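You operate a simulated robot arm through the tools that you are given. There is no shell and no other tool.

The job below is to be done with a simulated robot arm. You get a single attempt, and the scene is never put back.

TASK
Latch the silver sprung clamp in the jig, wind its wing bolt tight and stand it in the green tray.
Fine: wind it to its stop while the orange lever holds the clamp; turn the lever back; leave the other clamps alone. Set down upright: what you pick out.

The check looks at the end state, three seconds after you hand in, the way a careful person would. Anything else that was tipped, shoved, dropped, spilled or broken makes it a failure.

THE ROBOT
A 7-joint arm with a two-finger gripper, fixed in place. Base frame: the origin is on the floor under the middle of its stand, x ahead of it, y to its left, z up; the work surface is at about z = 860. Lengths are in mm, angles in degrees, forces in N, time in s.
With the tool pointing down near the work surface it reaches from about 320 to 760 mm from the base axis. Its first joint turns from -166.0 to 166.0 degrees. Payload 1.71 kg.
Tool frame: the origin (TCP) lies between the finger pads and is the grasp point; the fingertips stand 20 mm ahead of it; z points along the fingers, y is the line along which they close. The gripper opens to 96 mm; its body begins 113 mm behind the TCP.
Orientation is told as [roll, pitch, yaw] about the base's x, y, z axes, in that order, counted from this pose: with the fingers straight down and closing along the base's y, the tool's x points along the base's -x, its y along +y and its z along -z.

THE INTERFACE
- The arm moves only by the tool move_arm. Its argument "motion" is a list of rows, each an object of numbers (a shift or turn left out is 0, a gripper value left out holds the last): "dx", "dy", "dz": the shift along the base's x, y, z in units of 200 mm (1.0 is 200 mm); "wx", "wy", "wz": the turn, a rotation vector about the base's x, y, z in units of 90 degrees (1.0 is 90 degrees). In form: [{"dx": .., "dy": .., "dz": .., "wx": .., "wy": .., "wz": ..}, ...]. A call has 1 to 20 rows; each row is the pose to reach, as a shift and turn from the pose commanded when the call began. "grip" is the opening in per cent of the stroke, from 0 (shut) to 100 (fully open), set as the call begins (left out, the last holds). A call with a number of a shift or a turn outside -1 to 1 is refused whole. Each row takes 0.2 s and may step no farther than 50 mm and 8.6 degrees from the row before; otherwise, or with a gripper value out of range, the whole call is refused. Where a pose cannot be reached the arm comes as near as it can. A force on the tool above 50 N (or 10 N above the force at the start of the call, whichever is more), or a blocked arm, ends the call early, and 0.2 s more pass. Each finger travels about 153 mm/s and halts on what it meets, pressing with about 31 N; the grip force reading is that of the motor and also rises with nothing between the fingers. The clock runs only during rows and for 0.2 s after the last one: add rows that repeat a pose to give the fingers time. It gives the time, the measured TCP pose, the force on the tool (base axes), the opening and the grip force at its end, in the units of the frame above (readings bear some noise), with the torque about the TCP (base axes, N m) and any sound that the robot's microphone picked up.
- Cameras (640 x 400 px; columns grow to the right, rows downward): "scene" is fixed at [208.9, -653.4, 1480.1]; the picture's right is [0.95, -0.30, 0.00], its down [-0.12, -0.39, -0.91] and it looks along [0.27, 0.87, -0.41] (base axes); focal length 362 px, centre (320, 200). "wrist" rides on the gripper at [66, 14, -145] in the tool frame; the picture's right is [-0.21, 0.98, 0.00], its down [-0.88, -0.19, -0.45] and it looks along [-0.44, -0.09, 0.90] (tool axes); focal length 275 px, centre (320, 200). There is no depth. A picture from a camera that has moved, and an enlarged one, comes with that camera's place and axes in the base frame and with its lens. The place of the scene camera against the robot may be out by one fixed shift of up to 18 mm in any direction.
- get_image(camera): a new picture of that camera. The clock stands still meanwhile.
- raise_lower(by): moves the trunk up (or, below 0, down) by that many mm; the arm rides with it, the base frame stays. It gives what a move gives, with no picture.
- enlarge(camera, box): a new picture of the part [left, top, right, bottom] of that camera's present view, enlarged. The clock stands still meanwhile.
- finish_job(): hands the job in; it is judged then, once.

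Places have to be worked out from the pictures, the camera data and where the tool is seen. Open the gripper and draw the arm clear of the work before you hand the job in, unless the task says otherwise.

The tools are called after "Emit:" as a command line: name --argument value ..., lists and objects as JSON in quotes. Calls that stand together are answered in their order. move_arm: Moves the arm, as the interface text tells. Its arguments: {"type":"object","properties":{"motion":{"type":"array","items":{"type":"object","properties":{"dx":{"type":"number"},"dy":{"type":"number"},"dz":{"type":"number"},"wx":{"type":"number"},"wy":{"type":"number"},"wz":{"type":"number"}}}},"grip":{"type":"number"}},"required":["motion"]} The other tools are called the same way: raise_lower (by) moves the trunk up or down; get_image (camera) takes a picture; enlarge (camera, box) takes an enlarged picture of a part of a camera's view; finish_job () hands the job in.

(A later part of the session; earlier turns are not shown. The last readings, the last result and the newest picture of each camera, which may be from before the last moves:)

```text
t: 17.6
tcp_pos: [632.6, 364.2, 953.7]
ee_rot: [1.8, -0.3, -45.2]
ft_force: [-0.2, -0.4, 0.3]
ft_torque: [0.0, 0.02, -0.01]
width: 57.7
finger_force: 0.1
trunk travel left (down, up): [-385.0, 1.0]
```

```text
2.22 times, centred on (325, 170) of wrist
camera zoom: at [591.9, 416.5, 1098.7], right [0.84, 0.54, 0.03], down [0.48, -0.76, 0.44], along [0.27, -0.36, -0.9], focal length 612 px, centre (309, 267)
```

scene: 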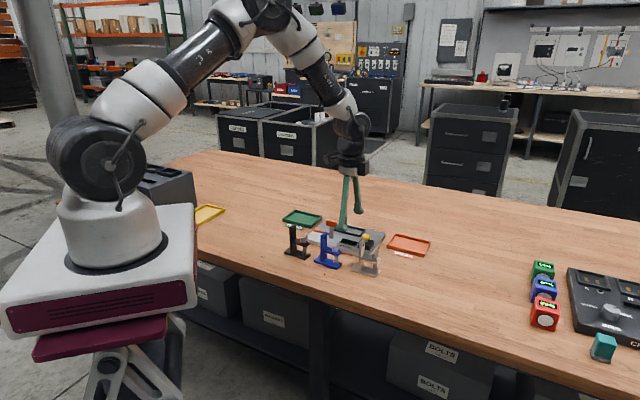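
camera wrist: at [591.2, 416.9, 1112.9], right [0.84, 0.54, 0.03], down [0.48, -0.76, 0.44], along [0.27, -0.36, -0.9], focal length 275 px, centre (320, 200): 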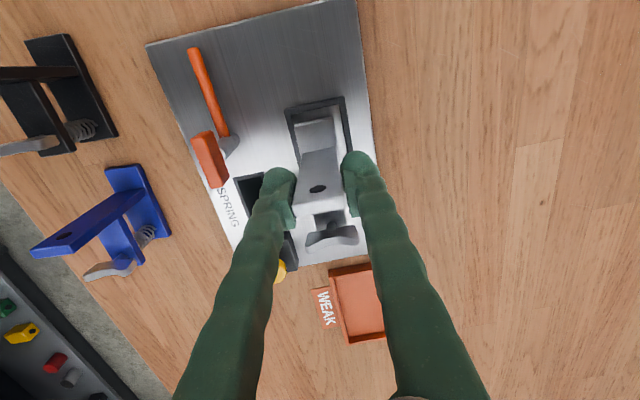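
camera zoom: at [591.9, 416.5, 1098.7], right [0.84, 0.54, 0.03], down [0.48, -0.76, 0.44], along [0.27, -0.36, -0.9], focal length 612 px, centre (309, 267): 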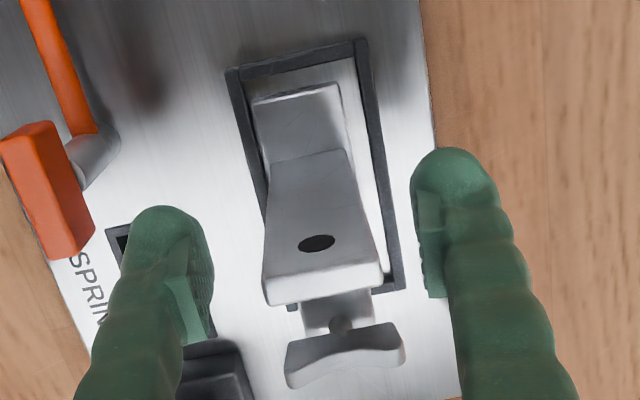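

The clamp sits flat and upright inside the nest. The fingers astride the post can leave sideways along −u, so I back off 40 mm that way, then rise and retract while levelling the tool.

Emit:
move_arm --motion '[{"dx": -0.0707, "dy": 0.0707}, {"dx": -0.1414, "dy": 0.1414}, {"dx": -0.22, "dy": 0.09, "dz": 0.15, "wx": -0.005, "wy": 0.008}, {"dx": -0.33, "dy": -0.03, "dz": 0.3, "wx": -0.011, "wy": 0.0172}, {"dx": -0.33, "dy": -0.03, "dz": 0.3, "wx": -0.011, "wy": 0.0172}]'

Emit:
get_image --camera "wrist"

Emit:
enlarge --camera "scene" --box '[320, 200, 390, 260]'

```text
t: 18.8
tcp_pos: [564.6, 355.8, 1014.7]
ee_rot: [0.0, 0.1, -45.2]
ft_force: [0.5, -1.2, 1.4]
ft_torque: [-0.02, 0.03, 0.02]
width: 57.6
finger_force: 0.0
trunk travel left (down, up): [-385.0, 1.0]
```

```text
taken
camera wrist: at [528.0, 412.2, 1159.0], right [0.84, 0.54, 0.0], down [0.49, -0.75, 0.44], along [0.24, -0.37, -0.9], focal length 275 px, centre (320, 200)
```

wrist: 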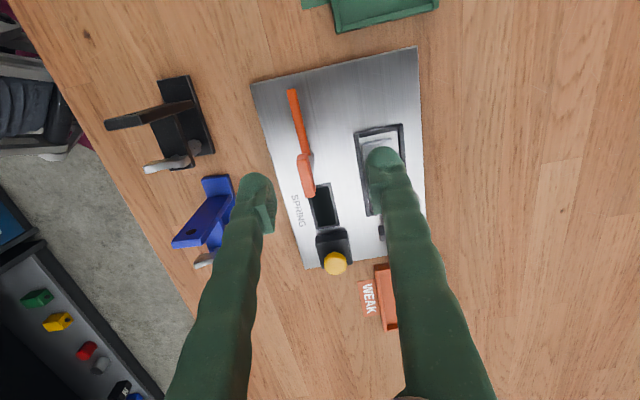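

```text
6.67 times, centred on (355, 230) of scene
camera zoom: at [208.9, -653.4, 1480.1], right [0.95, -0.3, 0.0], down [-0.12, -0.39, -0.91], along [0.27, 0.87, -0.41], focal length 2411 px, centre (87, 0)
```

zoom: 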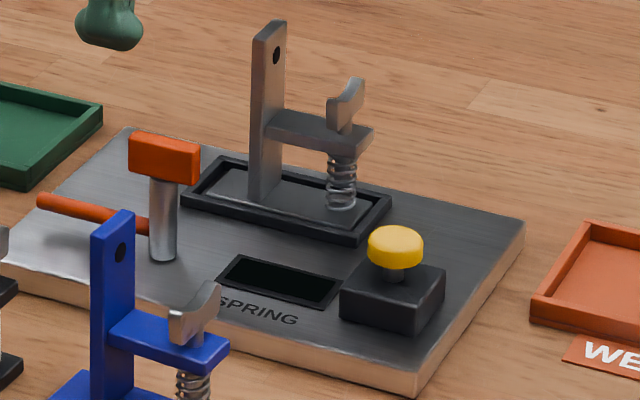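

The clamp stands well in the nest. Now I prepare for the lever: to have 90° of clockwise wrist travel in hand, I test turning the wrist +90° in free air above the lever (tips at z 995).

Emit:
move_arm --motion '[{"dy": -0.02, "wz": 0.09}, {"dy": -0.04, "wz": 0.18}, {"dy": -0.06, "wz": 0.27}, {"dy": -0.08, "wz": 0.36}, {"dy": -0.1, "wz": 0.45}, {"dy": -0.12, "wz": 0.54}, {"dy": -0.132, "wz": 0.63}, {"dy": -0.132, "wz": 0.72}, {"dy": -0.132, "wz": 0.81}, {"dy": -0.132, "wz": 0.9}, {"dy": -0.132, "wz": 0.99}, {"dy": -0.132, "wz": 0.99}]'

Emit:
get_image --camera "wrist"

```text
t: 21.4
tcp_pos: [565.1, 330.7, 1014.4]
ee_rot: [0.2, 0.0, 44.1]
ft_force: [0.3, 0.8, 0.3]
ft_torque: [0.01, -0.05, -0.01]
width: 57.8
finger_force: 0.1
trunk travel left (down, up): [-385.0, 1.0]
```

```text
taken
camera wrist: at [509.0, 294.0, 1159.4], right [-0.53, 0.85, 0.0], down [0.76, 0.48, 0.44], along [0.37, 0.24, -0.9], focal length 275 px, centre (320, 200)
```

wrist: 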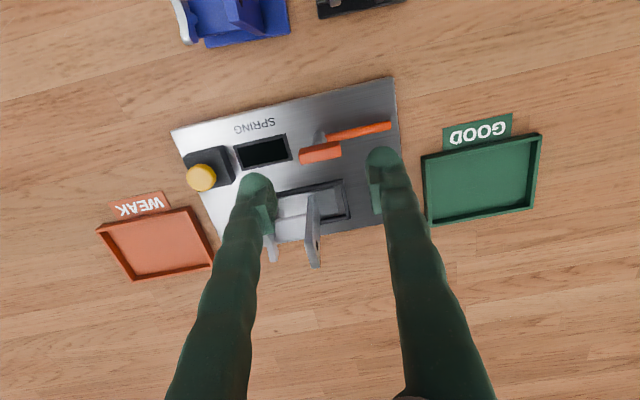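

That turned freely. I continue another +90° to yaw ≈ 134°.

Emit:
move_arm --motion '[{"wz": 0.09}, {"wz": 0.18}, {"wz": 0.27}, {"wz": 0.36}, {"wz": 0.45}, {"wz": 0.54}, {"wz": 0.63}, {"wz": 0.72}, {"wz": 0.81}, {"wz": 0.9}, {"wz": 0.99}, {"wz": 0.99}]'

Emit:
get_image --camera "wrist"

```text
t: 24.0
tcp_pos: [565.0, 331.3, 1013.8]
ee_rot: [0.2, -0.2, 133.1]
ft_force: [0.3, -0.2, 0.2]
ft_torque: [0.03, 0.01, -0.03]
width: 57.3
finger_force: 0.1
trunk travel left (down, up): [-385.0, 1.0]
```

```text
taken
camera wrist: at [600.8, 272.8, 1159.0], right [-0.86, -0.52, 0.0], down [-0.46, 0.77, 0.45], along [-0.23, 0.38, -0.89], focal length 275 px, centre (320, 200)
```

wrist: 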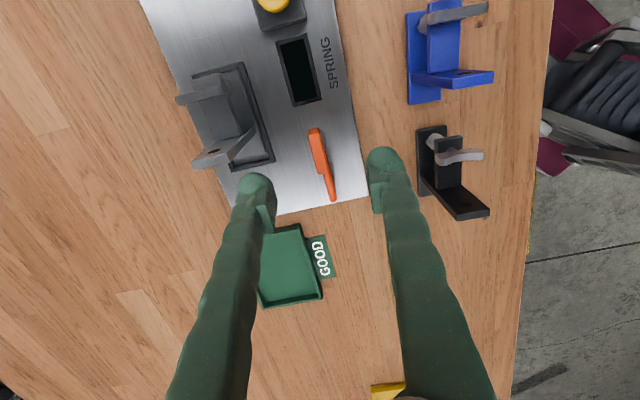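

Yaw 133° is reached. The TCP axis projects to about (320,151) at block height; I'll enlarge to compare with the lever block.

Emit:
enlarge --camera "wrist" --box '[280, 110, 370, 220]'

Emit:
enlarge --camera "wrist" --box '[160, 50, 290, 190]'

```text
3.64 times, centred on (325, 165) of wrist
camera zoom: at [600.8, 272.8, 1159.0], right [-0.86, -0.52, 0.0], down [-0.46, 0.77, 0.45], along [-0.23, 0.38, -0.89], focal length 1001 px, centre (302, 327)
```

zoom: 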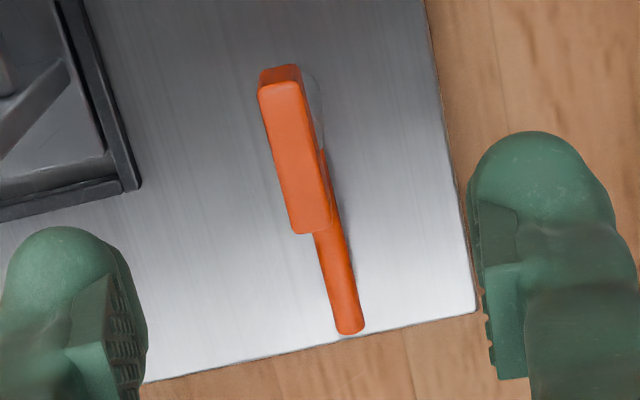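

```text
2.86 times, centred on (225, 120) of wrist
camera zoom: at [600.8, 272.8, 1159.0], right [-0.86, -0.52, 0.0], down [-0.46, 0.77, 0.45], along [-0.23, 0.38, -0.89], focal length 786 px, centre (591, 429)
```

zoom: 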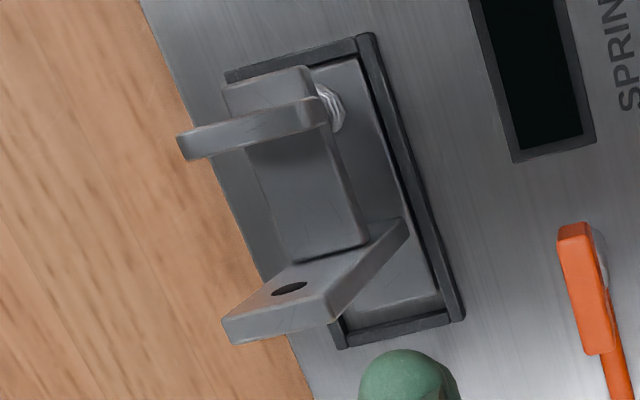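

The lever block's centre is about (566,331.5), 34×11 mm, long axis at ≈133°, matching the tool's yaw. I narrow the opening to 40 mm and descend over the block to TCP z 924 (tips at 904, above the rod).

Emit:
move_arm --motion '[{"dx": 0.005, "dz": 0}, {"dx": 0.005, "dz": -0.15}, {"dx": 0.005, "dz": -0.3}, {"dx": 0.005, "dz": -0.449}, {"dx": 0.005, "dz": -0.449}]' --grip 42

Emit:
get_image --camera "wrist"

Emit:
enlarge --camera "scene" --box '[300, 180, 400, 260]'

```text
t: 25.2
tcp_pos: [566.2, 330.6, 924.5]
ee_rot: [0.1, -0.2, 133.0]
ft_force: [-0.1, -0.6, 0.5]
ft_torque: [-0.02, 0.0, 0.01]
width: 40.3
finger_force: 0.0
trunk travel left (down, up): [-385.0, 1.0]
```

```text
taken
camera wrist: at [601.2, 272.3, 1070.1], right [-0.86, -0.52, 0.0], down [-0.46, 0.77, 0.45], along [-0.23, 0.38, -0.89], focal length 275 px, centre (320, 200)
```

wrist: 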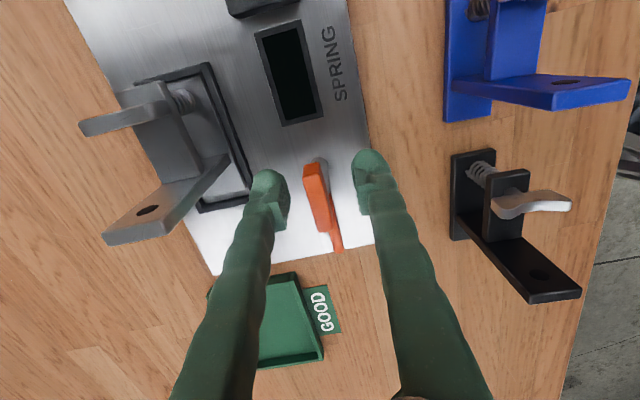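

```text
5.00 times, centred on (350, 220) of scene
camera zoom: at [208.9, -653.4, 1480.1], right [0.95, -0.3, 0.0], down [-0.12, -0.39, -0.91], along [0.27, 0.87, -0.41], focal length 1808 px, centre (170, 100)
```

zoom: 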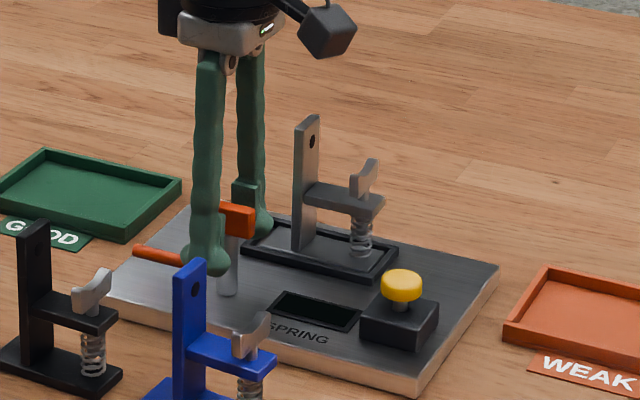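

The fingers are astride the orange block. I close on it.

Emit:
move_arm --motion '[{"dz": 0}, {"dz": 0}, {"dz": 0}]' --grip 0

Emit:
get_image --camera "wrist"

```text
t: 26.0
tcp_pos: [567.1, 330.8, 924.7]
ee_rot: [0.1, -0.2, 132.9]
ft_force: [3.8, 2.1, -3.7]
ft_torque: [0.03, -0.05, -0.03]
width: 12.7
finger_force: 34.9
trunk travel left (down, up): [-385.0, 1.0]
```

```text
taken
camera wrist: at [602.0, 272.9, 1069.6], right [-0.86, -0.52, 0.0], down [-0.46, 0.77, 0.45], along [-0.23, 0.38, -0.89], focal length 275 px, centre (320, 200)
```

wrist: 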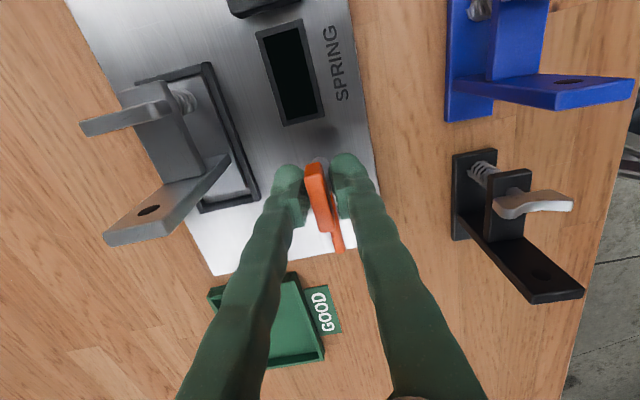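

Gripped the block at 12.7 mm. I start turning the lever clockwise (from −u toward +v, over the clamp's base), first 20° to check it moves freely.

Emit:
move_arm --motion '[{"wz": -0.055}, {"wz": -0.11}, {"wz": -0.165}, {"wz": -0.22}]'

Emit:
get_image --camera "wrist"

Emit:
enlarge --camera "scene" --box '[300, 180, 400, 260]'

```text
t: 27.0
tcp_pos: [566.6, 330.7, 924.9]
ee_rot: [0.2, -0.1, 113.3]
ft_force: [4.6, 1.9, -1.7]
ft_torque: [0.27, 0.03, -0.01]
width: 13.0
finger_force: 35.3
trunk travel left (down, up): [-385.0, 1.0]
```

```text
taken
camera wrist: at [580.2, 264.4, 1069.7], right [-0.98, -0.2, 0.0], down [-0.17, 0.88, 0.45], along [-0.09, 0.44, -0.89], focal length 275 px, centre (320, 200)
```

wrist: 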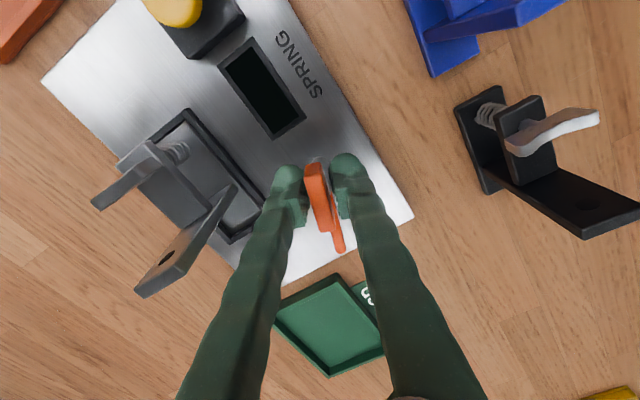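

```text
5.00 times, centred on (350, 220) of scene
camera zoom: at [208.9, -653.4, 1480.1], right [0.95, -0.3, 0.0], down [-0.12, -0.39, -0.91], along [0.27, 0.87, -0.41], focal length 1808 px, centre (170, 100)
```

zoom: 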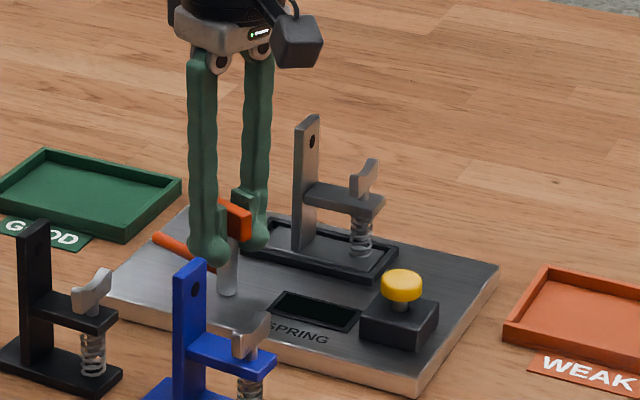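

The lever turns with the gripper, torque negligible. I turn another 40°.

Emit:
move_arm --motion '[{"wz": -0.07}, {"wz": -0.14}, {"wz": -0.21}, {"wz": -0.28}, {"wz": -0.35}, {"wz": -0.44}]'

Emit:
get_image --camera "wrist"

Emit:
enlarge --camera "scene" --box '[300, 180, 400, 260]'

```text
t: 28.4
tcp_pos: [565.4, 330.9, 925.4]
ee_rot: [0.1, 0.0, 73.6]
ft_force: [2.0, 3.1, 4.5]
ft_torque: [0.1, -0.03, 0.01]
width: 12.8
finger_force: 35.0
trunk travel left (down, up): [-385.0, 1.0]
```

```text
taken
camera wrist: at [534.8, 270.9, 1069.7], right [-0.88, 0.48, 0.0], down [0.43, 0.79, 0.45], along [0.21, 0.39, -0.9], focal length 275 px, centre (320, 200)
```

wrist: 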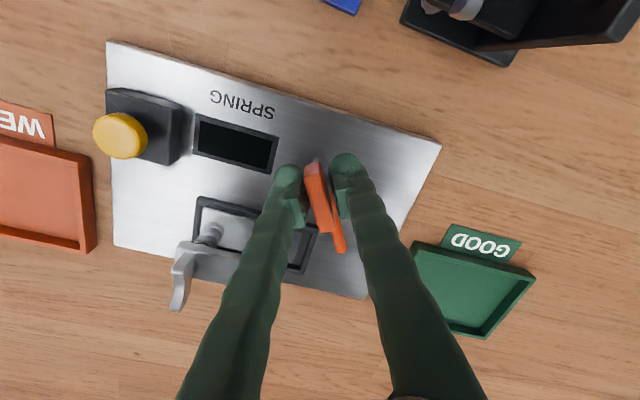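

```text
5.00 times, centred on (350, 220) of scene
camera zoom: at [208.9, -653.4, 1480.1], right [0.95, -0.3, 0.0], down [-0.12, -0.39, -0.91], along [0.27, 0.87, -0.41], focal length 1808 px, centre (170, 100)
```

zoom: 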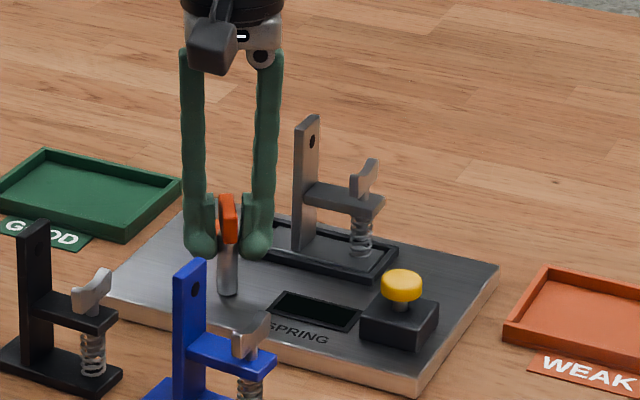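

Still free. I turn the remaining 30° in smaller steps, watching for a stop or a click.

Emit:
move_arm --motion '[{"wz": -0.06}, {"wz": -0.12}, {"wz": -0.18}, {"wz": -0.24}, {"wz": -0.29}, {"wz": -0.33}]'

Emit:
get_image --camera "wrist"

Emit:
enlarge --camera "scene" --box '[300, 180, 400, 260]'

```text
t: 29.8
tcp_pos: [566.5, 330.5, 924.5]
ee_rot: [0.0, 0.0, 43.9]
ft_force: [1.7, 4.8, 4.6]
ft_torque: [0.12, -0.09, 0.01]
width: 12.7
finger_force: 35.6
trunk travel left (down, up): [-385.0, 1.0]
```

```text
taken
camera wrist: at [509.3, 294.5, 1069.8], right [-0.53, 0.85, 0.0], down [0.76, 0.47, 0.44], along [0.38, 0.24, -0.9], focal length 275 px, centre (320, 200)
```

wrist: 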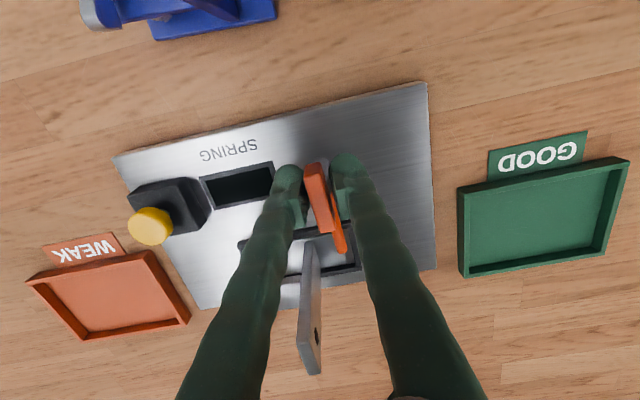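

```text
5.00 times, centred on (350, 220) of scene
camera zoom: at [208.9, -653.4, 1480.1], right [0.95, -0.3, 0.0], down [-0.12, -0.39, -0.91], along [0.27, 0.87, -0.41], focal length 1808 px, centre (170, 100)
```

zoom: 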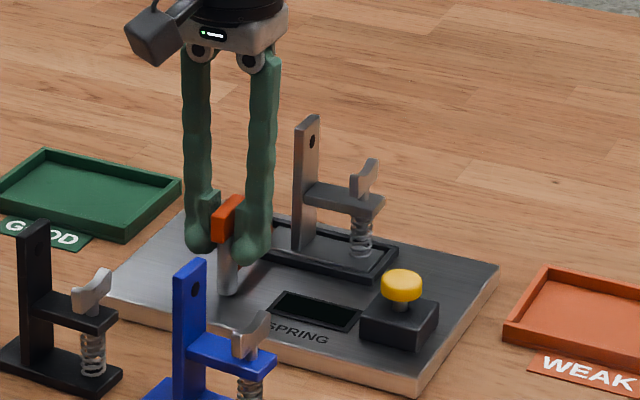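

The lever is turned ~89° and its rod lies over the base beside the post; torque still near zero. I enlarge to see the rod over the base, then feel a few degrees further for a stop.

Emit:
enlarge --camera "wrist" --box '[250, 150, 400, 310]'

Emit:
move_arm --motion '[{"wz": -0.02}, {"wz": -0.045}, {"wz": -0.045}]'

Emit:
enlarge --camera "wrist" --box '[250, 150, 400, 310]'

```text
2.50 times, centred on (325, 230) of wrist
camera zoom: at [509.3, 294.5, 1069.8], right [-0.53, 0.85, 0.0], down [0.76, 0.47, 0.44], along [0.38, 0.24, -0.9], focal length 688 px, centre (308, 125)
```

zoom: 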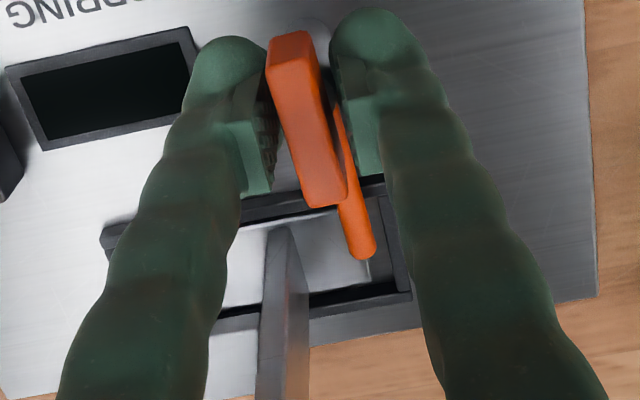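

```text
t: 30.6
tcp_pos: [564.8, 330.3, 925.0]
ee_rot: [0.2, 0.1, 39.8]
ft_force: [-1.2, 3.0, 9.8]
ft_torque: [-0.15, 0.2, 0.02]
width: 12.8
finger_force: 35.0
trunk travel left (down, up): [-385.0, 1.0]
```

```text
2.50 times, centred on (325, 230) of wrist
camera zoom: at [506.8, 298.4, 1069.7], right [-0.47, 0.88, 0.0], down [0.79, 0.42, 0.44], along [0.39, 0.21, -0.9], focal length 688 px, centre (308, 125)
```

zoom: 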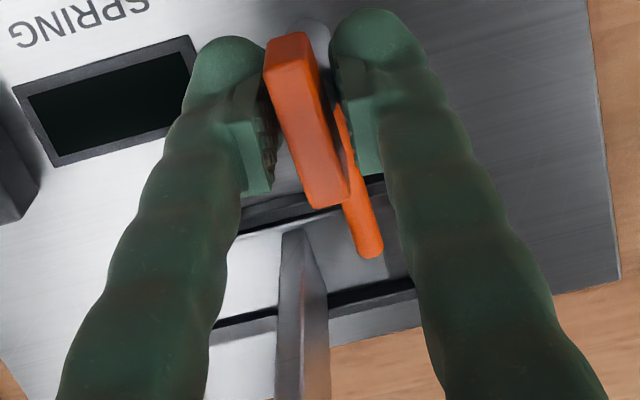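

The block lagged the gripper by about 2.5° over that last bit and the force rose, so the lever is at its stop (~90°) with the rod over the base end. I ease back 2° and release the block.

Emit:
move_arm --motion '[{"wz": 0.02}, {"wz": 0.02}]'

Emit:
move_arm --motion '[{"dz": 0}, {"dz": 0}]' --grip 42

Emit:
enlarge --camera "wrist" --box '[250, 150, 400, 310]'

```text
t: 31.2
tcp_pos: [566.4, 331.0, 925.2]
ee_rot: [0.2, -0.2, 41.8]
ft_force: [-2.1, 3.3, 9.4]
ft_torque: [-0.05, 0.1, -0.01]
width: 12.5
finger_force: 35.2
trunk travel left (down, up): [-385.0, 1.0]
```

```text
t: 31.8
tcp_pos: [566.7, 330.0, 923.5]
ee_rot: [0.2, 0.0, 41.8]
ft_force: [0.3, -0.1, 0.0]
ft_torque: [-0.02, -0.03, -0.01]
width: 40.2
finger_force: 0.0
trunk travel left (down, up): [-385.0, 1.0]
```

```text
2.50 times, centred on (325, 230) of wrist
camera zoom: at [508.7, 296.1, 1069.0], right [-0.5, 0.87, 0.0], down [0.78, 0.44, 0.44], along [0.38, 0.22, -0.9], focal length 688 px, centre (308, 125)
```

zoom: 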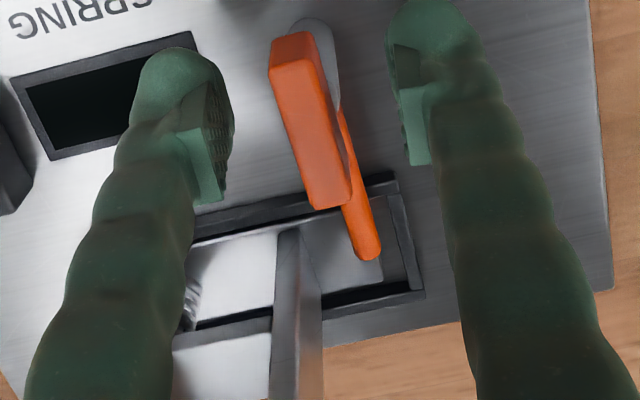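

The rod lies over the end of the clamp's base, next to the post: the clamp is latched. I rise straight off the lever and move outward a little for a close look at the wing bolt.

Emit:
move_arm --motion '[{"dz": 0.15}, {"dz": 0.3}, {"dz": 0.45}, {"dx": 0.15, "dy": -0.025, "dz": 0.45}, {"dx": 0.28, "dy": -0.05, "dz": 0.45, "wz": 0.03}, {"dx": 0.28, "dy": -0.05, "dz": 0.45, "wz": 0.03}]'

Emit:
get_image --camera "wrist"

Emit:
enlarge --camera "scene" --box '[320, 190, 400, 260]'

```text
t: 33.2
tcp_pos: [620.1, 320.2, 1014.2]
ee_rot: [0.2, 0.0, 44.4]
ft_force: [0.0, 0.2, -0.3]
ft_torque: [0.0, -0.02, 0.02]
width: 40.2
finger_force: 0.1
trunk travel left (down, up): [-385.0, 1.0]
```

```text
taken
camera wrist: at [564.8, 282.8, 1159.6], right [-0.54, 0.84, 0.0], down [0.76, 0.48, 0.44], along [0.37, 0.24, -0.9], focal length 275 px, centre (320, 200)
```

wrist: 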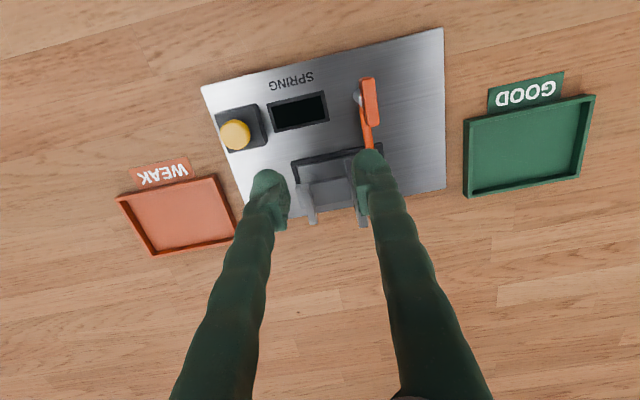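

```text
5.71 times, centred on (360, 225) of scene
camera zoom: at [208.9, -653.4, 1480.1], right [0.95, -0.3, 0.0], down [-0.12, -0.39, -0.91], along [0.27, 0.87, -0.41], focal length 2067 px, centre (91, 57)
```

zoom: 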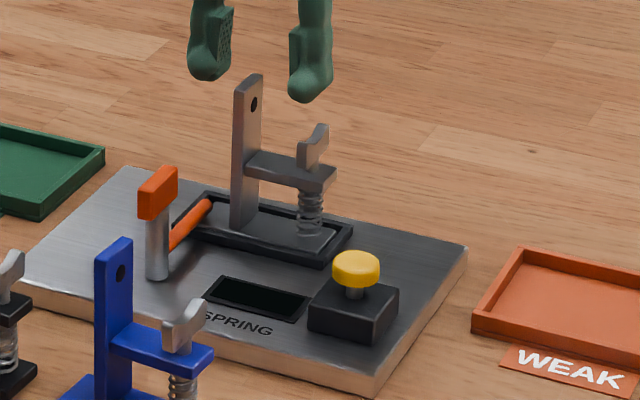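

The orange rod lies over the base's end in the scene view, holding the clamp. I enlarge the wrist view to locate the wing, arm and post gap.

Emit:
enlarge --camera "wrist" --box '[270, 130, 400, 240]'

Emit:
enlarge --camera "scene" --box '[345, 195, 385, 235]'

```text
3.64 times, centred on (335, 185) of wrist
camera zoom: at [564.8, 282.8, 1159.6], right [-0.54, 0.84, 0.0], down [0.76, 0.48, 0.44], along [0.37, 0.24, -0.9], focal length 1001 px, centre (266, 254)
```

zoom: 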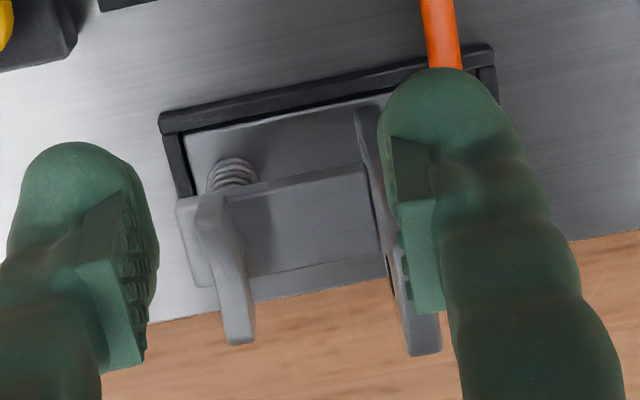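

```text
10.00 times, centred on (365, 215) of scene
camera zoom: at [208.9, -653.4, 1480.1], right [0.95, -0.3, 0.0], down [-0.12, -0.39, -0.91], along [0.27, 0.87, -0.41], focal length 3617 px, centre (-130, 50)
```

zoom: 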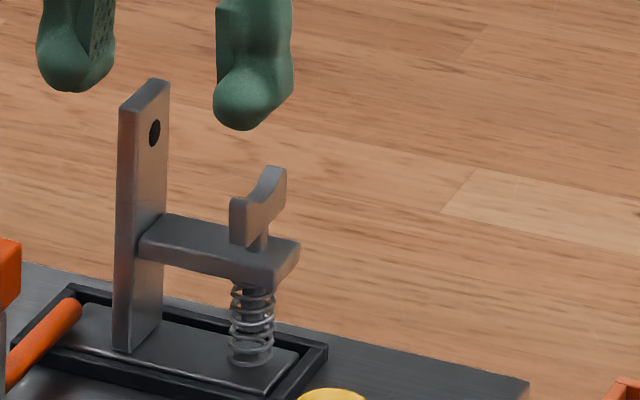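

The wing is about 6.4 mm thick, lying along v; bolt axis near (663,335.5), about 37 mm from the post's face, wing top near z 943. I go to a standby pose 45 mm in front of it (−v side), fingers at 17 mm opening and the tool tilted 3° outward for reach, and check alignment there.

Emit:
move_arm --motion '[{"dx": 0.03, "dy": -0.04, "dz": 0.0, "wx": 0.005, "wy": -0.01}, {"dx": 0.055, "dy": -0.081, "dz": -0.08, "wx": 0.01, "wy": -0.02}, {"dx": 0.055, "dy": -0.081, "dz": -0.195, "wx": 0.0151, "wy": -0.0297}, {"dx": 0.055, "dy": -0.081, "dz": -0.195, "wx": 0.0151, "wy": -0.0297}]' --grip 18

Emit:
get_image --camera "wrist"

Emit:
enlarge --camera "scene" --box '[330, 180, 400, 250]'

```text
t: 34.2
tcp_pos: [632.1, 303.9, 974.8]
ee_rot: [-0.7, -2.9, 44.3]
ft_force: [-0.5, -0.3, -0.3]
ft_torque: [-0.04, 0.01, -0.04]
width: 17.3
finger_force: 0.0
trunk travel left (down, up): [-385.0, 1.0]
```

```text
taken
camera wrist: at [568.7, 263.6, 1117.1], right [-0.54, 0.84, 0.0], down [0.73, 0.47, 0.49], along [0.41, 0.26, -0.87], focal length 275 px, centre (320, 200)
```

wrist: 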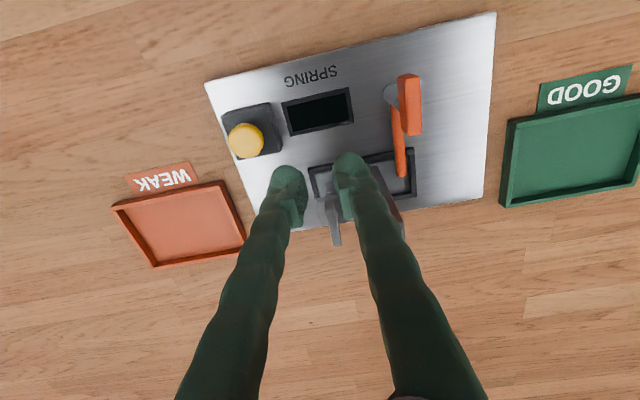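

```text
5.71 times, centred on (365, 215) of scene
camera zoom: at [208.9, -653.4, 1480.1], right [0.95, -0.3, 0.0], down [-0.12, -0.39, -0.91], along [0.27, 0.87, -0.41], focal length 2067 px, centre (63, 114)
```

zoom: 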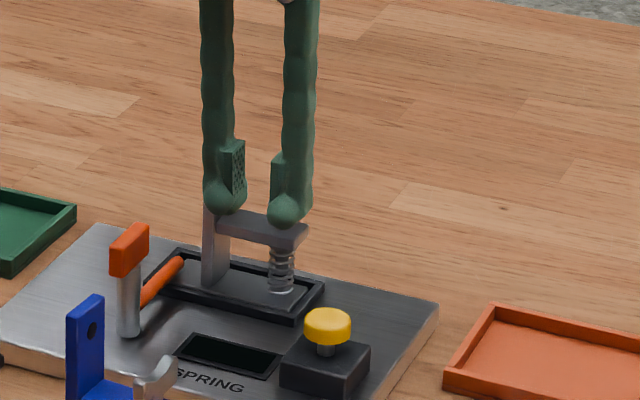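

I enlarge the wrist view between the fingers to measure where the wing sits relative to the finger gap.

Emit:
enlarge --camera "wrist" --box '[265, 140, 425, 260]'

```text
3.33 times, centred on (345, 200) of wrist
camera zoom: at [568.7, 263.6, 1117.1], right [-0.54, 0.84, 0.0], down [0.73, 0.47, 0.49], along [0.41, 0.26, -0.87], focal length 918 px, centre (237, 200)
```

zoom: 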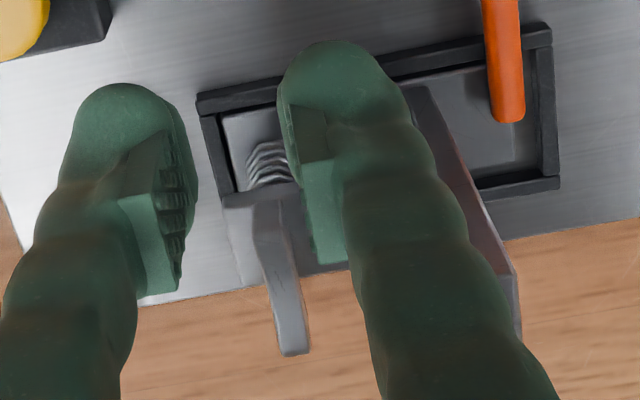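

The wing's centre computes to u 232.2 / v 706.5 — exactly in line with the finger gap (TCP u 232.1) — and it lies at about 42°. I slide 45 mm along +v with the tips (z 955) above the wing, turning 2.3° to match.

Emit:
move_arm --motion '[{"dx": 0.053, "dy": 0.052, "wx": 0.0005, "wy": 0.0003, "wz": -0.013}, {"dx": 0.106, "dy": 0.105, "wx": 0.0011, "wy": 0.0007, "wz": -0.0256}, {"dx": 0.1585, "dy": 0.157, "wx": 0.0011, "wy": 0.0007, "wz": -0.0256}, {"dx": 0.1585, "dy": 0.157, "wx": 0.0011, "wy": 0.0007, "wz": -0.0256}]'

Emit:
get_image --camera "wrist"

Emit:
enlarge --camera "wrist" --box '[260, 120, 400, 250]'

Emit:
enlarge --camera "scene" --box '[340, 180, 400, 240]'

```text
t: 35.2
tcp_pos: [650.0, 337.3, 989.4]
ee_rot: [-1.3, -3.7, 42.1]
ft_force: [-0.1, -1.5, 0.0]
ft_torque: [0.05, -0.1, 0.02]
width: 17.2
finger_force: 0.0
trunk travel left (down, up): [-385.0, 1.0]
stopped in row 4: the arm was blocked; the commanded pose is now the measured one
```

```text
taken
camera wrist: at [582.1, 298.6, 1129.4], right [-0.5, 0.86, -0.01], down [0.74, 0.44, 0.5], along [0.44, 0.25, -0.86], focal length 275 px, centre (320, 200)
```

wrist: 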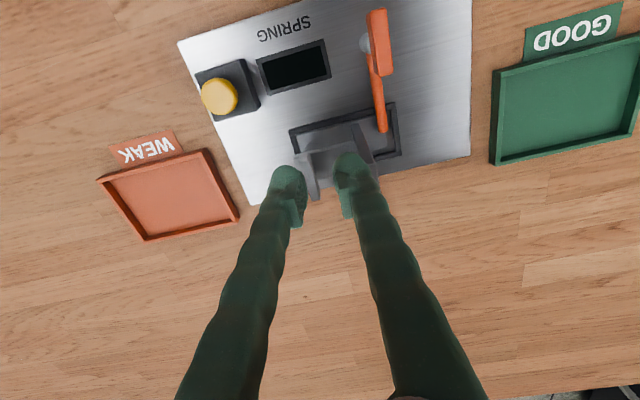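

```text
3.08 times, centred on (330, 185) of wrist
camera zoom: at [582.1, 298.6, 1129.4], right [-0.5, 0.86, -0.01], down [0.74, 0.44, 0.5], along [0.44, 0.25, -0.86], focal length 847 px, centre (289, 246)
```

zoom: 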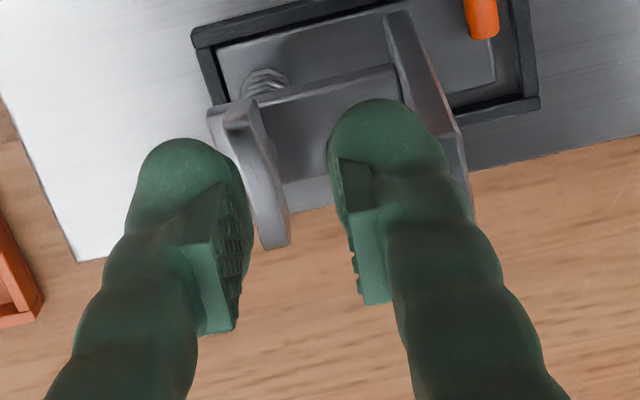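

```text
6.67 times, centred on (370, 210) of scene
camera zoom: at [208.9, -653.4, 1480.1], right [0.95, -0.3, 0.0], down [-0.12, -0.39, -0.91], along [0.27, 0.87, -0.41], focal length 2411 px, centre (-13, 133)
```

zoom: 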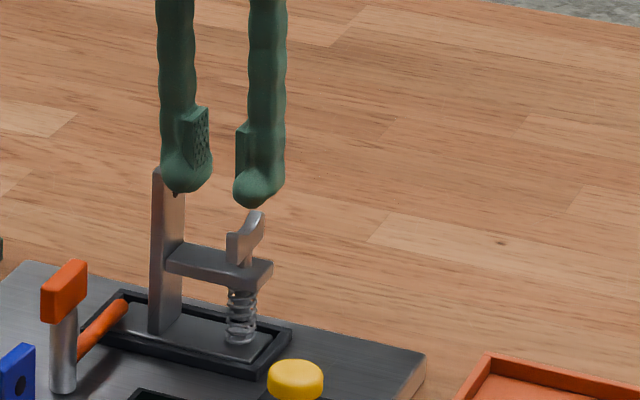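

The arm met a reach limit and stopped higher and nearer than asked (650,337,989). I look at the arm's posture in the scene to understand the limit.

Emit:
get_image --camera "scene"

Emit:
enlarge --camera "scene" --box '[20, 0, 400, 240]'

```text
taken
```

scene: 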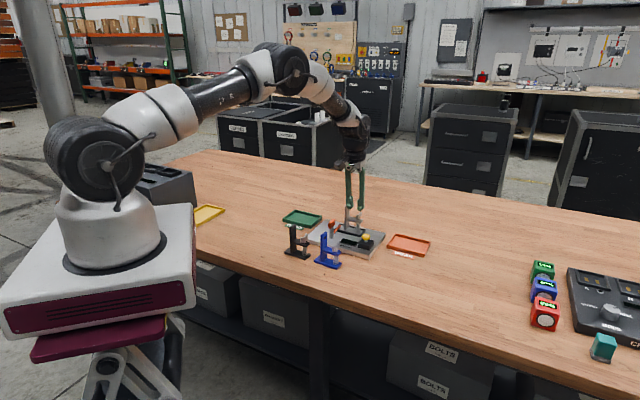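

```text
1.67 times, centred on (210, 120) of scene
camera zoom: at [208.9, -653.4, 1480.1], right [0.95, -0.3, 0.0], down [-0.12, -0.39, -0.91], along [0.27, 0.87, -0.41], focal length 603 px, centre (503, 333)
```

zoom: 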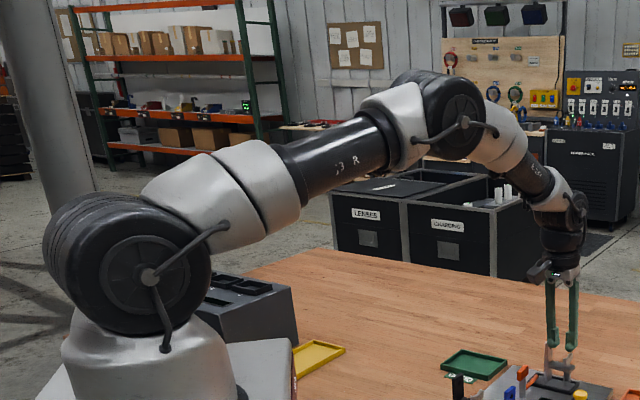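

The stop happened with the post-side finger very near the post's top edge (the limit pushed the tool toward −u). Forces are nil, so nothing is displaced; I retreat straight back along −v and up a little, then check the clamp.

Emit:
move_arm --motion '[{"dx": -0.035, "dy": -0.053, "dz": 0.02}, {"dx": -0.09, "dy": -0.14, "dz": 0.04}, {"dx": -0.12, "dy": -0.2, "dz": 0.06}, {"dx": -0.12, "dy": -0.2, "dz": 0.06}]'

Emit:
get_image --camera "wrist"

Emit:
enlarge --camera "scene" --box '[325, 190, 395, 255]'

```text
t: 36.2
tcp_pos: [626.8, 295.7, 997.8]
ee_rot: [-1.2, -3.4, 42.1]
ft_force: [-0.1, -0.4, -0.8]
ft_torque: [0.02, 0.01, 0.03]
width: 17.3
finger_force: 0.0
trunk travel left (down, up): [-385.0, 1.0]
```

```text
taken
camera wrist: at [560.4, 257.7, 1138.6], right [-0.5, 0.86, -0.01], down [0.75, 0.44, 0.5], along [0.44, 0.25, -0.87], focal length 275 px, centre (320, 200)
```

wrist: 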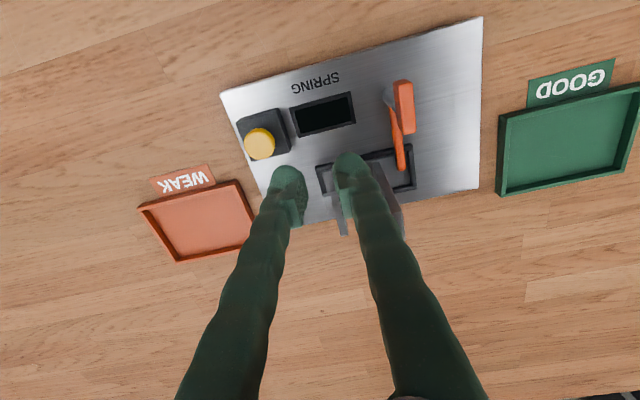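

```text
6.15 times, centred on (360, 222) of scene
camera zoom: at [208.9, -653.4, 1480.1], right [0.95, -0.3, 0.0], down [-0.12, -0.39, -0.91], along [0.27, 0.87, -0.41], focal length 2226 px, centre (74, 62)
```

zoom: 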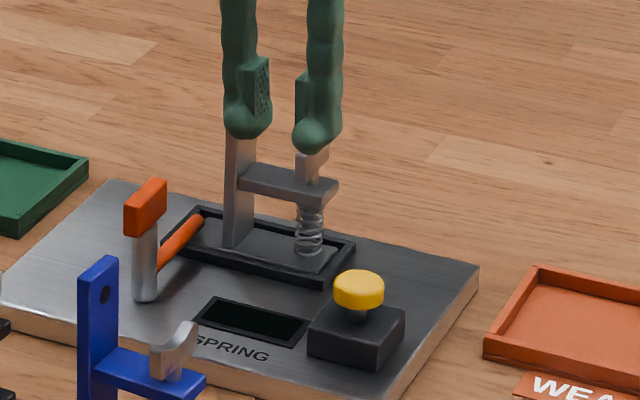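

The clamp and lever are undisturbed. Before another approach I test the true reach in free air over the empty table (direction 15°, same relative wrist turn), so no collision can confuse the result.

Emit:
move_arm --motion '[{"dx": 0.02, "dy": -0.18, "wz": -0.04}, {"dx": 0.04, "dy": -0.36, "dz": -0.03, "wz": -0.08}, {"dx": 0.06, "dy": -0.5, "dz": -0.1, "wz": -0.11}, {"dx": 0.076, "dy": -0.6185, "dz": -0.19, "wz": -0.133}, {"dx": 0.076, "dy": -0.6185, "dz": -0.19, "wz": -0.133}]'

Emit:
get_image --camera "wrist"

```text
t: 37.4
tcp_pos: [641.3, 173.3, 959.1]
ee_rot: [-1.3, -3.6, 30.1]
ft_force: [-0.1, -0.4, 0.6]
ft_torque: [-0.01, 0.01, 0.0]
width: 17.2
finger_force: 0.2
trunk travel left (down, up): [-385.0, 1.0]
```

```text
taken
camera wrist: at [567.8, 148.8, 1100.0], right [-0.31, 0.95, -0.01], down [0.82, 0.27, 0.5], along [0.48, 0.15, -0.87], focal length 275 px, centre (320, 200)
```

wrist: 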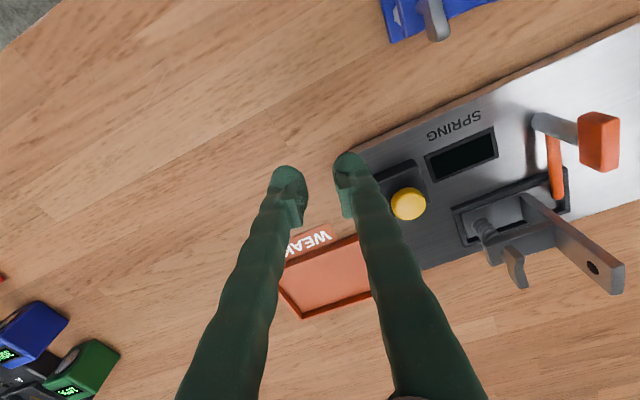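

Now extend outward at z ≈ 952 in this free area to see the limit with ~3.8° tilt.

Emit:
move_arm --motion '[{"dx": 0.1, "dy": 0.025, "dz": -0.035}, {"dx": 0.2, "dy": 0.05, "dz": -0.035}, {"dx": 0.3, "dy": 0.075, "dz": -0.035}, {"dx": 0.36, "dy": 0.09, "dz": -0.035}, {"dx": 0.39, "dy": 0.0975, "dz": -0.035}, {"dx": 0.39, "dy": 0.0975, "dz": -0.035}]'

```text
t: 38.6
tcp_pos: [703.7, 191.0, 968.3]
ee_rot: [-1.7, -4.4, 30.3]
ft_force: [-0.9, -0.2, -0.3]
ft_torque: [0.04, -0.09, 0.0]
width: 17.4
finger_force: 0.0
trunk travel left (down, up): [-385.0, 1.0]
stopped in row 5: the arm was blocked; the commanded pose is now the measured one
```

It stopped at r ≈ 729, z 968. I check whether it can simply go down from here, then outward in small steps.

Emit:
move_arm --motion '[{"dz": -0.04}, {"dz": -0.09}, {"dz": -0.09}]'

Emit:
move_arm --motion '[{"dx": 0.012, "dy": 0.003}, {"dx": 0.024, "dy": 0.006}, {"dx": 0.036, "dy": 0.009}, {"dx": 0.036, "dy": 0.009}]'

```text
t: 39.4
tcp_pos: [704.1, 192.0, 948.1]
ee_rot: [-1.5, -4.1, 30.2]
ft_force: [-0.1, -0.1, 0.2]
ft_torque: [0.03, -0.03, 0.03]
width: 17.1
finger_force: 0.1
trunk travel left (down, up): [-385.0, 1.0]
```

```text
t: 40.2
tcp_pos: [697.2, 194.1, 960.3]
ee_rot: [-2.1, -5.1, 30.3]
ft_force: [-0.9, 1.2, 0.1]
ft_torque: [0.07, -0.09, -0.02]
width: 17.2
finger_force: 0.0
trunk travel left (down, up): [-385.0, 1.0]
stopped in row 4: the arm was blocked; the commanded pose is now the measured one
```

When the target is out of reach the solver raises and tilts the tool. I test whether a larger outward tilt (10°) really gives more reach, still in free air.

Emit:
move_arm --motion '[{"wx": 0.0065, "wy": -0.024}, {"wx": 0.0129, "wy": -0.0483}, {"wx": 0.0129, "wy": -0.0483, "dz": -0.03}, {"wx": 0.0129, "wy": -0.0483, "dz": -0.05}, {"wx": 0.0129, "wy": -0.0483, "dz": -0.05}]'

Emit:
move_arm --motion '[{"dx": 0.05, "dy": 0.0125}, {"dx": 0.1, "dy": 0.025}, {"dx": 0.15, "dy": 0.0375}, {"dx": 0.2, "dy": 0.05}, {"dx": 0.2, "dy": 0.05}]'

Emit:
get_image --camera "scene"

```text
t: 41.4
tcp_pos: [698.6, 193.9, 947.8]
ee_rot: [-3.2, -9.2, 30.3]
ft_force: [-0.6, 0.1, -0.4]
ft_torque: [0.0, -0.01, 0.0]
width: 17.1
finger_force: 0.1
trunk travel left (down, up): [-385.0, 1.0]
```

```text
t: 42.5
tcp_pos: [724.1, 203.5, 963.1]
ee_rot: [-3.7, -10.2, 30.3]
ft_force: [-1.4, -0.9, 0.2]
ft_torque: [0.01, -0.1, -0.04]
width: 17.2
finger_force: 0.0
trunk travel left (down, up): [-385.0, 1.0]
stopped in row 5: the arm was blocked; the commanded pose is now the measured one
```

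```text
taken
```

scene: 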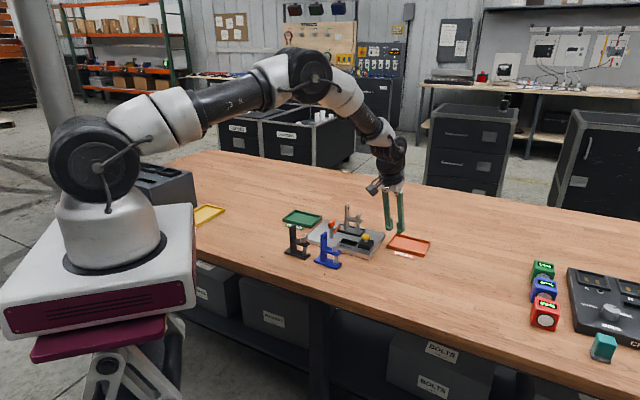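

With ~10.8° tilt the reach grows to r ≈ 752, so about 8° of outward tilt will serve for the wing at r ≈ 744. Next I back off, level the tool in free air and find how far the wrist turns clockwise, since that sets the winding strokes.

Emit:
move_arm --motion '[{"dx": -0.12, "dy": -0.02, "dz": 0.05, "wx": -0.007, "wy": 0.04}, {"dx": -0.24, "dy": -0.05, "dz": 0.1, "wx": -0.014, "wy": 0.08}, {"dx": -0.32, "dy": -0.07, "dz": 0.18, "wx": -0.0214, "wy": 0.1185}, {"dx": -0.32, "dy": -0.07, "dz": 0.18, "wx": -0.0214, "wy": 0.1185}]'

Emit:
move_arm --motion '[{"wz": -0.09}, {"wz": -0.18}, {"wz": -0.27}, {"wz": -0.36}, {"wz": -0.45}, {"wz": -0.54}, {"wz": -0.63}, {"wz": -0.72}, {"wz": -0.81}, {"wz": -0.9}, {"wz": -0.99}]'

Emit:
move_arm --motion '[{"wz": -0.09}, {"wz": -0.18}, {"wz": -0.27}, {"wz": -0.36}, {"wz": -0.45}, {"wz": -0.54}, {"wz": -0.63}, {"wz": -0.72}, {"wz": -0.81}, {"wz": -0.9}, {"wz": -0.99}]'

```text
t: 43.5
tcp_pos: [662.7, 190.2, 996.1]
ee_rot: [0.2, 0.3, 29.9]
ft_force: [0.2, -0.6, -0.3]
ft_torque: [0.02, 0.03, -0.01]
width: 17.4
finger_force: 0.1
trunk travel left (down, up): [-385.0, 1.0]
```

```text
t: 45.9
tcp_pos: [661.9, 190.6, 996.3]
ee_rot: [-0.2, 0.2, -59.1]
ft_force: [0.5, -0.1, 0.3]
ft_torque: [-0.04, 0.0, -0.04]
width: 17.2
finger_force: 0.0
trunk travel left (down, up): [-385.0, 1.0]
```

```text
t: 48.3
tcp_pos: [662.4, 190.1, 996.5]
ee_rot: [0.0, 0.0, -148.3]
ft_force: [-0.6, -0.4, -0.1]
ft_torque: [0.02, -0.01, -0.01]
width: 17.2
finger_force: 0.1
trunk travel left (down, up): [-385.0, 1.0]
```

The wrist reaches yaw −148° here, so a 180° clockwise stroke from 42° to −138° at the wing is available. I turn back to yaw ≈ 42° in free air.

Emit:
move_arm --motion '[{"wz": 0.09}, {"wz": 0.18}, {"wz": 0.27}, {"wz": 0.36}, {"wz": 0.45}, {"wz": 0.54}, {"wz": 0.63}, {"wz": 0.72}, {"wz": 0.81}, {"wz": 0.9}, {"wz": 0.99}]'

Emit:
move_arm --motion '[{"wz": 0.09}, {"wz": 0.18}, {"wz": 0.27}, {"wz": 0.36}, {"wz": 0.45}, {"wz": 0.54}, {"wz": 0.63}, {"wz": 0.72}, {"wz": 0.81}, {"wz": 0.9}, {"wz": 0.99}]'

```text
t: 50.7
tcp_pos: [661.5, 189.6, 997.4]
ee_rot: [0.0, 0.3, -58.9]
ft_force: [0.7, -0.1, 0.6]
ft_torque: [0.02, 0.0, 0.0]
width: 17.2
finger_force: 0.2
trunk travel left (down, up): [-385.0, 1.0]
```

```text
t: 53.1
tcp_pos: [661.3, 190.7, 995.5]
ee_rot: [0.1, 0.2, 30.1]
ft_force: [0.2, 0.0, -0.4]
ft_torque: [-0.05, 0.0, 0.01]
width: 17.3
finger_force: 0.0
trunk travel left (down, up): [-385.0, 1.0]
```

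Now I go to the standby pose in front of the wing again (45 mm on the −v side), yaw 42°, tool tilted about 8.5° outward.

Emit:
move_arm --motion '[{"dx": -0.037, "dy": 0.141, "wx": 0.0115, "wy": -0.0208, "wz": 0.0333}, {"dx": -0.073, "dy": 0.282, "wx": 0.023, "wy": -0.0415, "wz": 0.0666}, {"dx": -0.11, "dy": 0.423, "dz": -0.03, "wx": 0.0345, "wy": -0.0623, "wz": 0.1}, {"dx": -0.1465, "dy": 0.564, "dz": -0.1025, "wx": 0.0461, "wy": -0.0831, "wz": 0.1333}, {"dx": -0.1465, "dy": 0.564, "dz": -0.1025, "wx": 0.0461, "wy": -0.0831, "wz": 0.1333}]' --grip 14

Emit:
get_image --camera "wrist"

Emit:
enlarge --camera "wrist" --box '[260, 120, 420, 260]'

```text
t: 54.3
tcp_pos: [630.9, 300.2, 974.8]
ee_rot: [-0.8, -8.3, 42.1]
ft_force: [0.0, -0.4, 0.2]
ft_torque: [-0.01, 0.0, -0.01]
width: 13.7
finger_force: 0.0
trunk travel left (down, up): [-385.0, 1.0]
```

```text
taken
camera wrist: at [557.5, 254.4, 1109.2], right [-0.5, 0.86, 0.01], down [0.71, 0.41, 0.57], along [0.49, 0.3, -0.82], focal length 275 px, centre (320, 200)
```

wrist: 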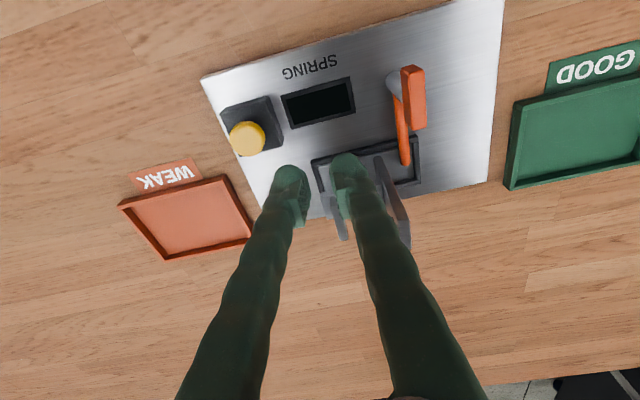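

```text
2.86 times, centred on (340, 190) of wrist
camera zoom: at [557.5, 254.4, 1109.2], right [-0.5, 0.86, 0.01], down [0.71, 0.41, 0.57], along [0.49, 0.3, -0.82], focal length 786 px, centre (263, 229)
```

zoom: 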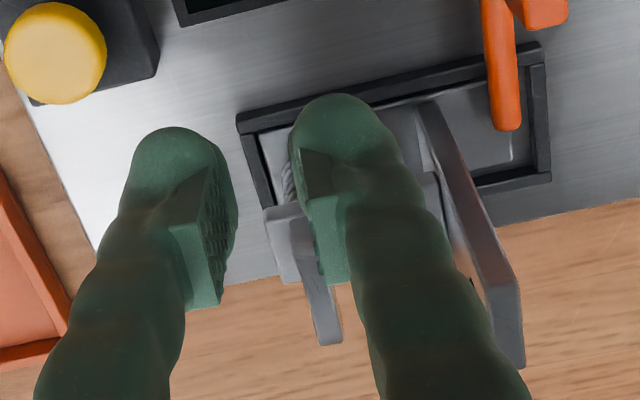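

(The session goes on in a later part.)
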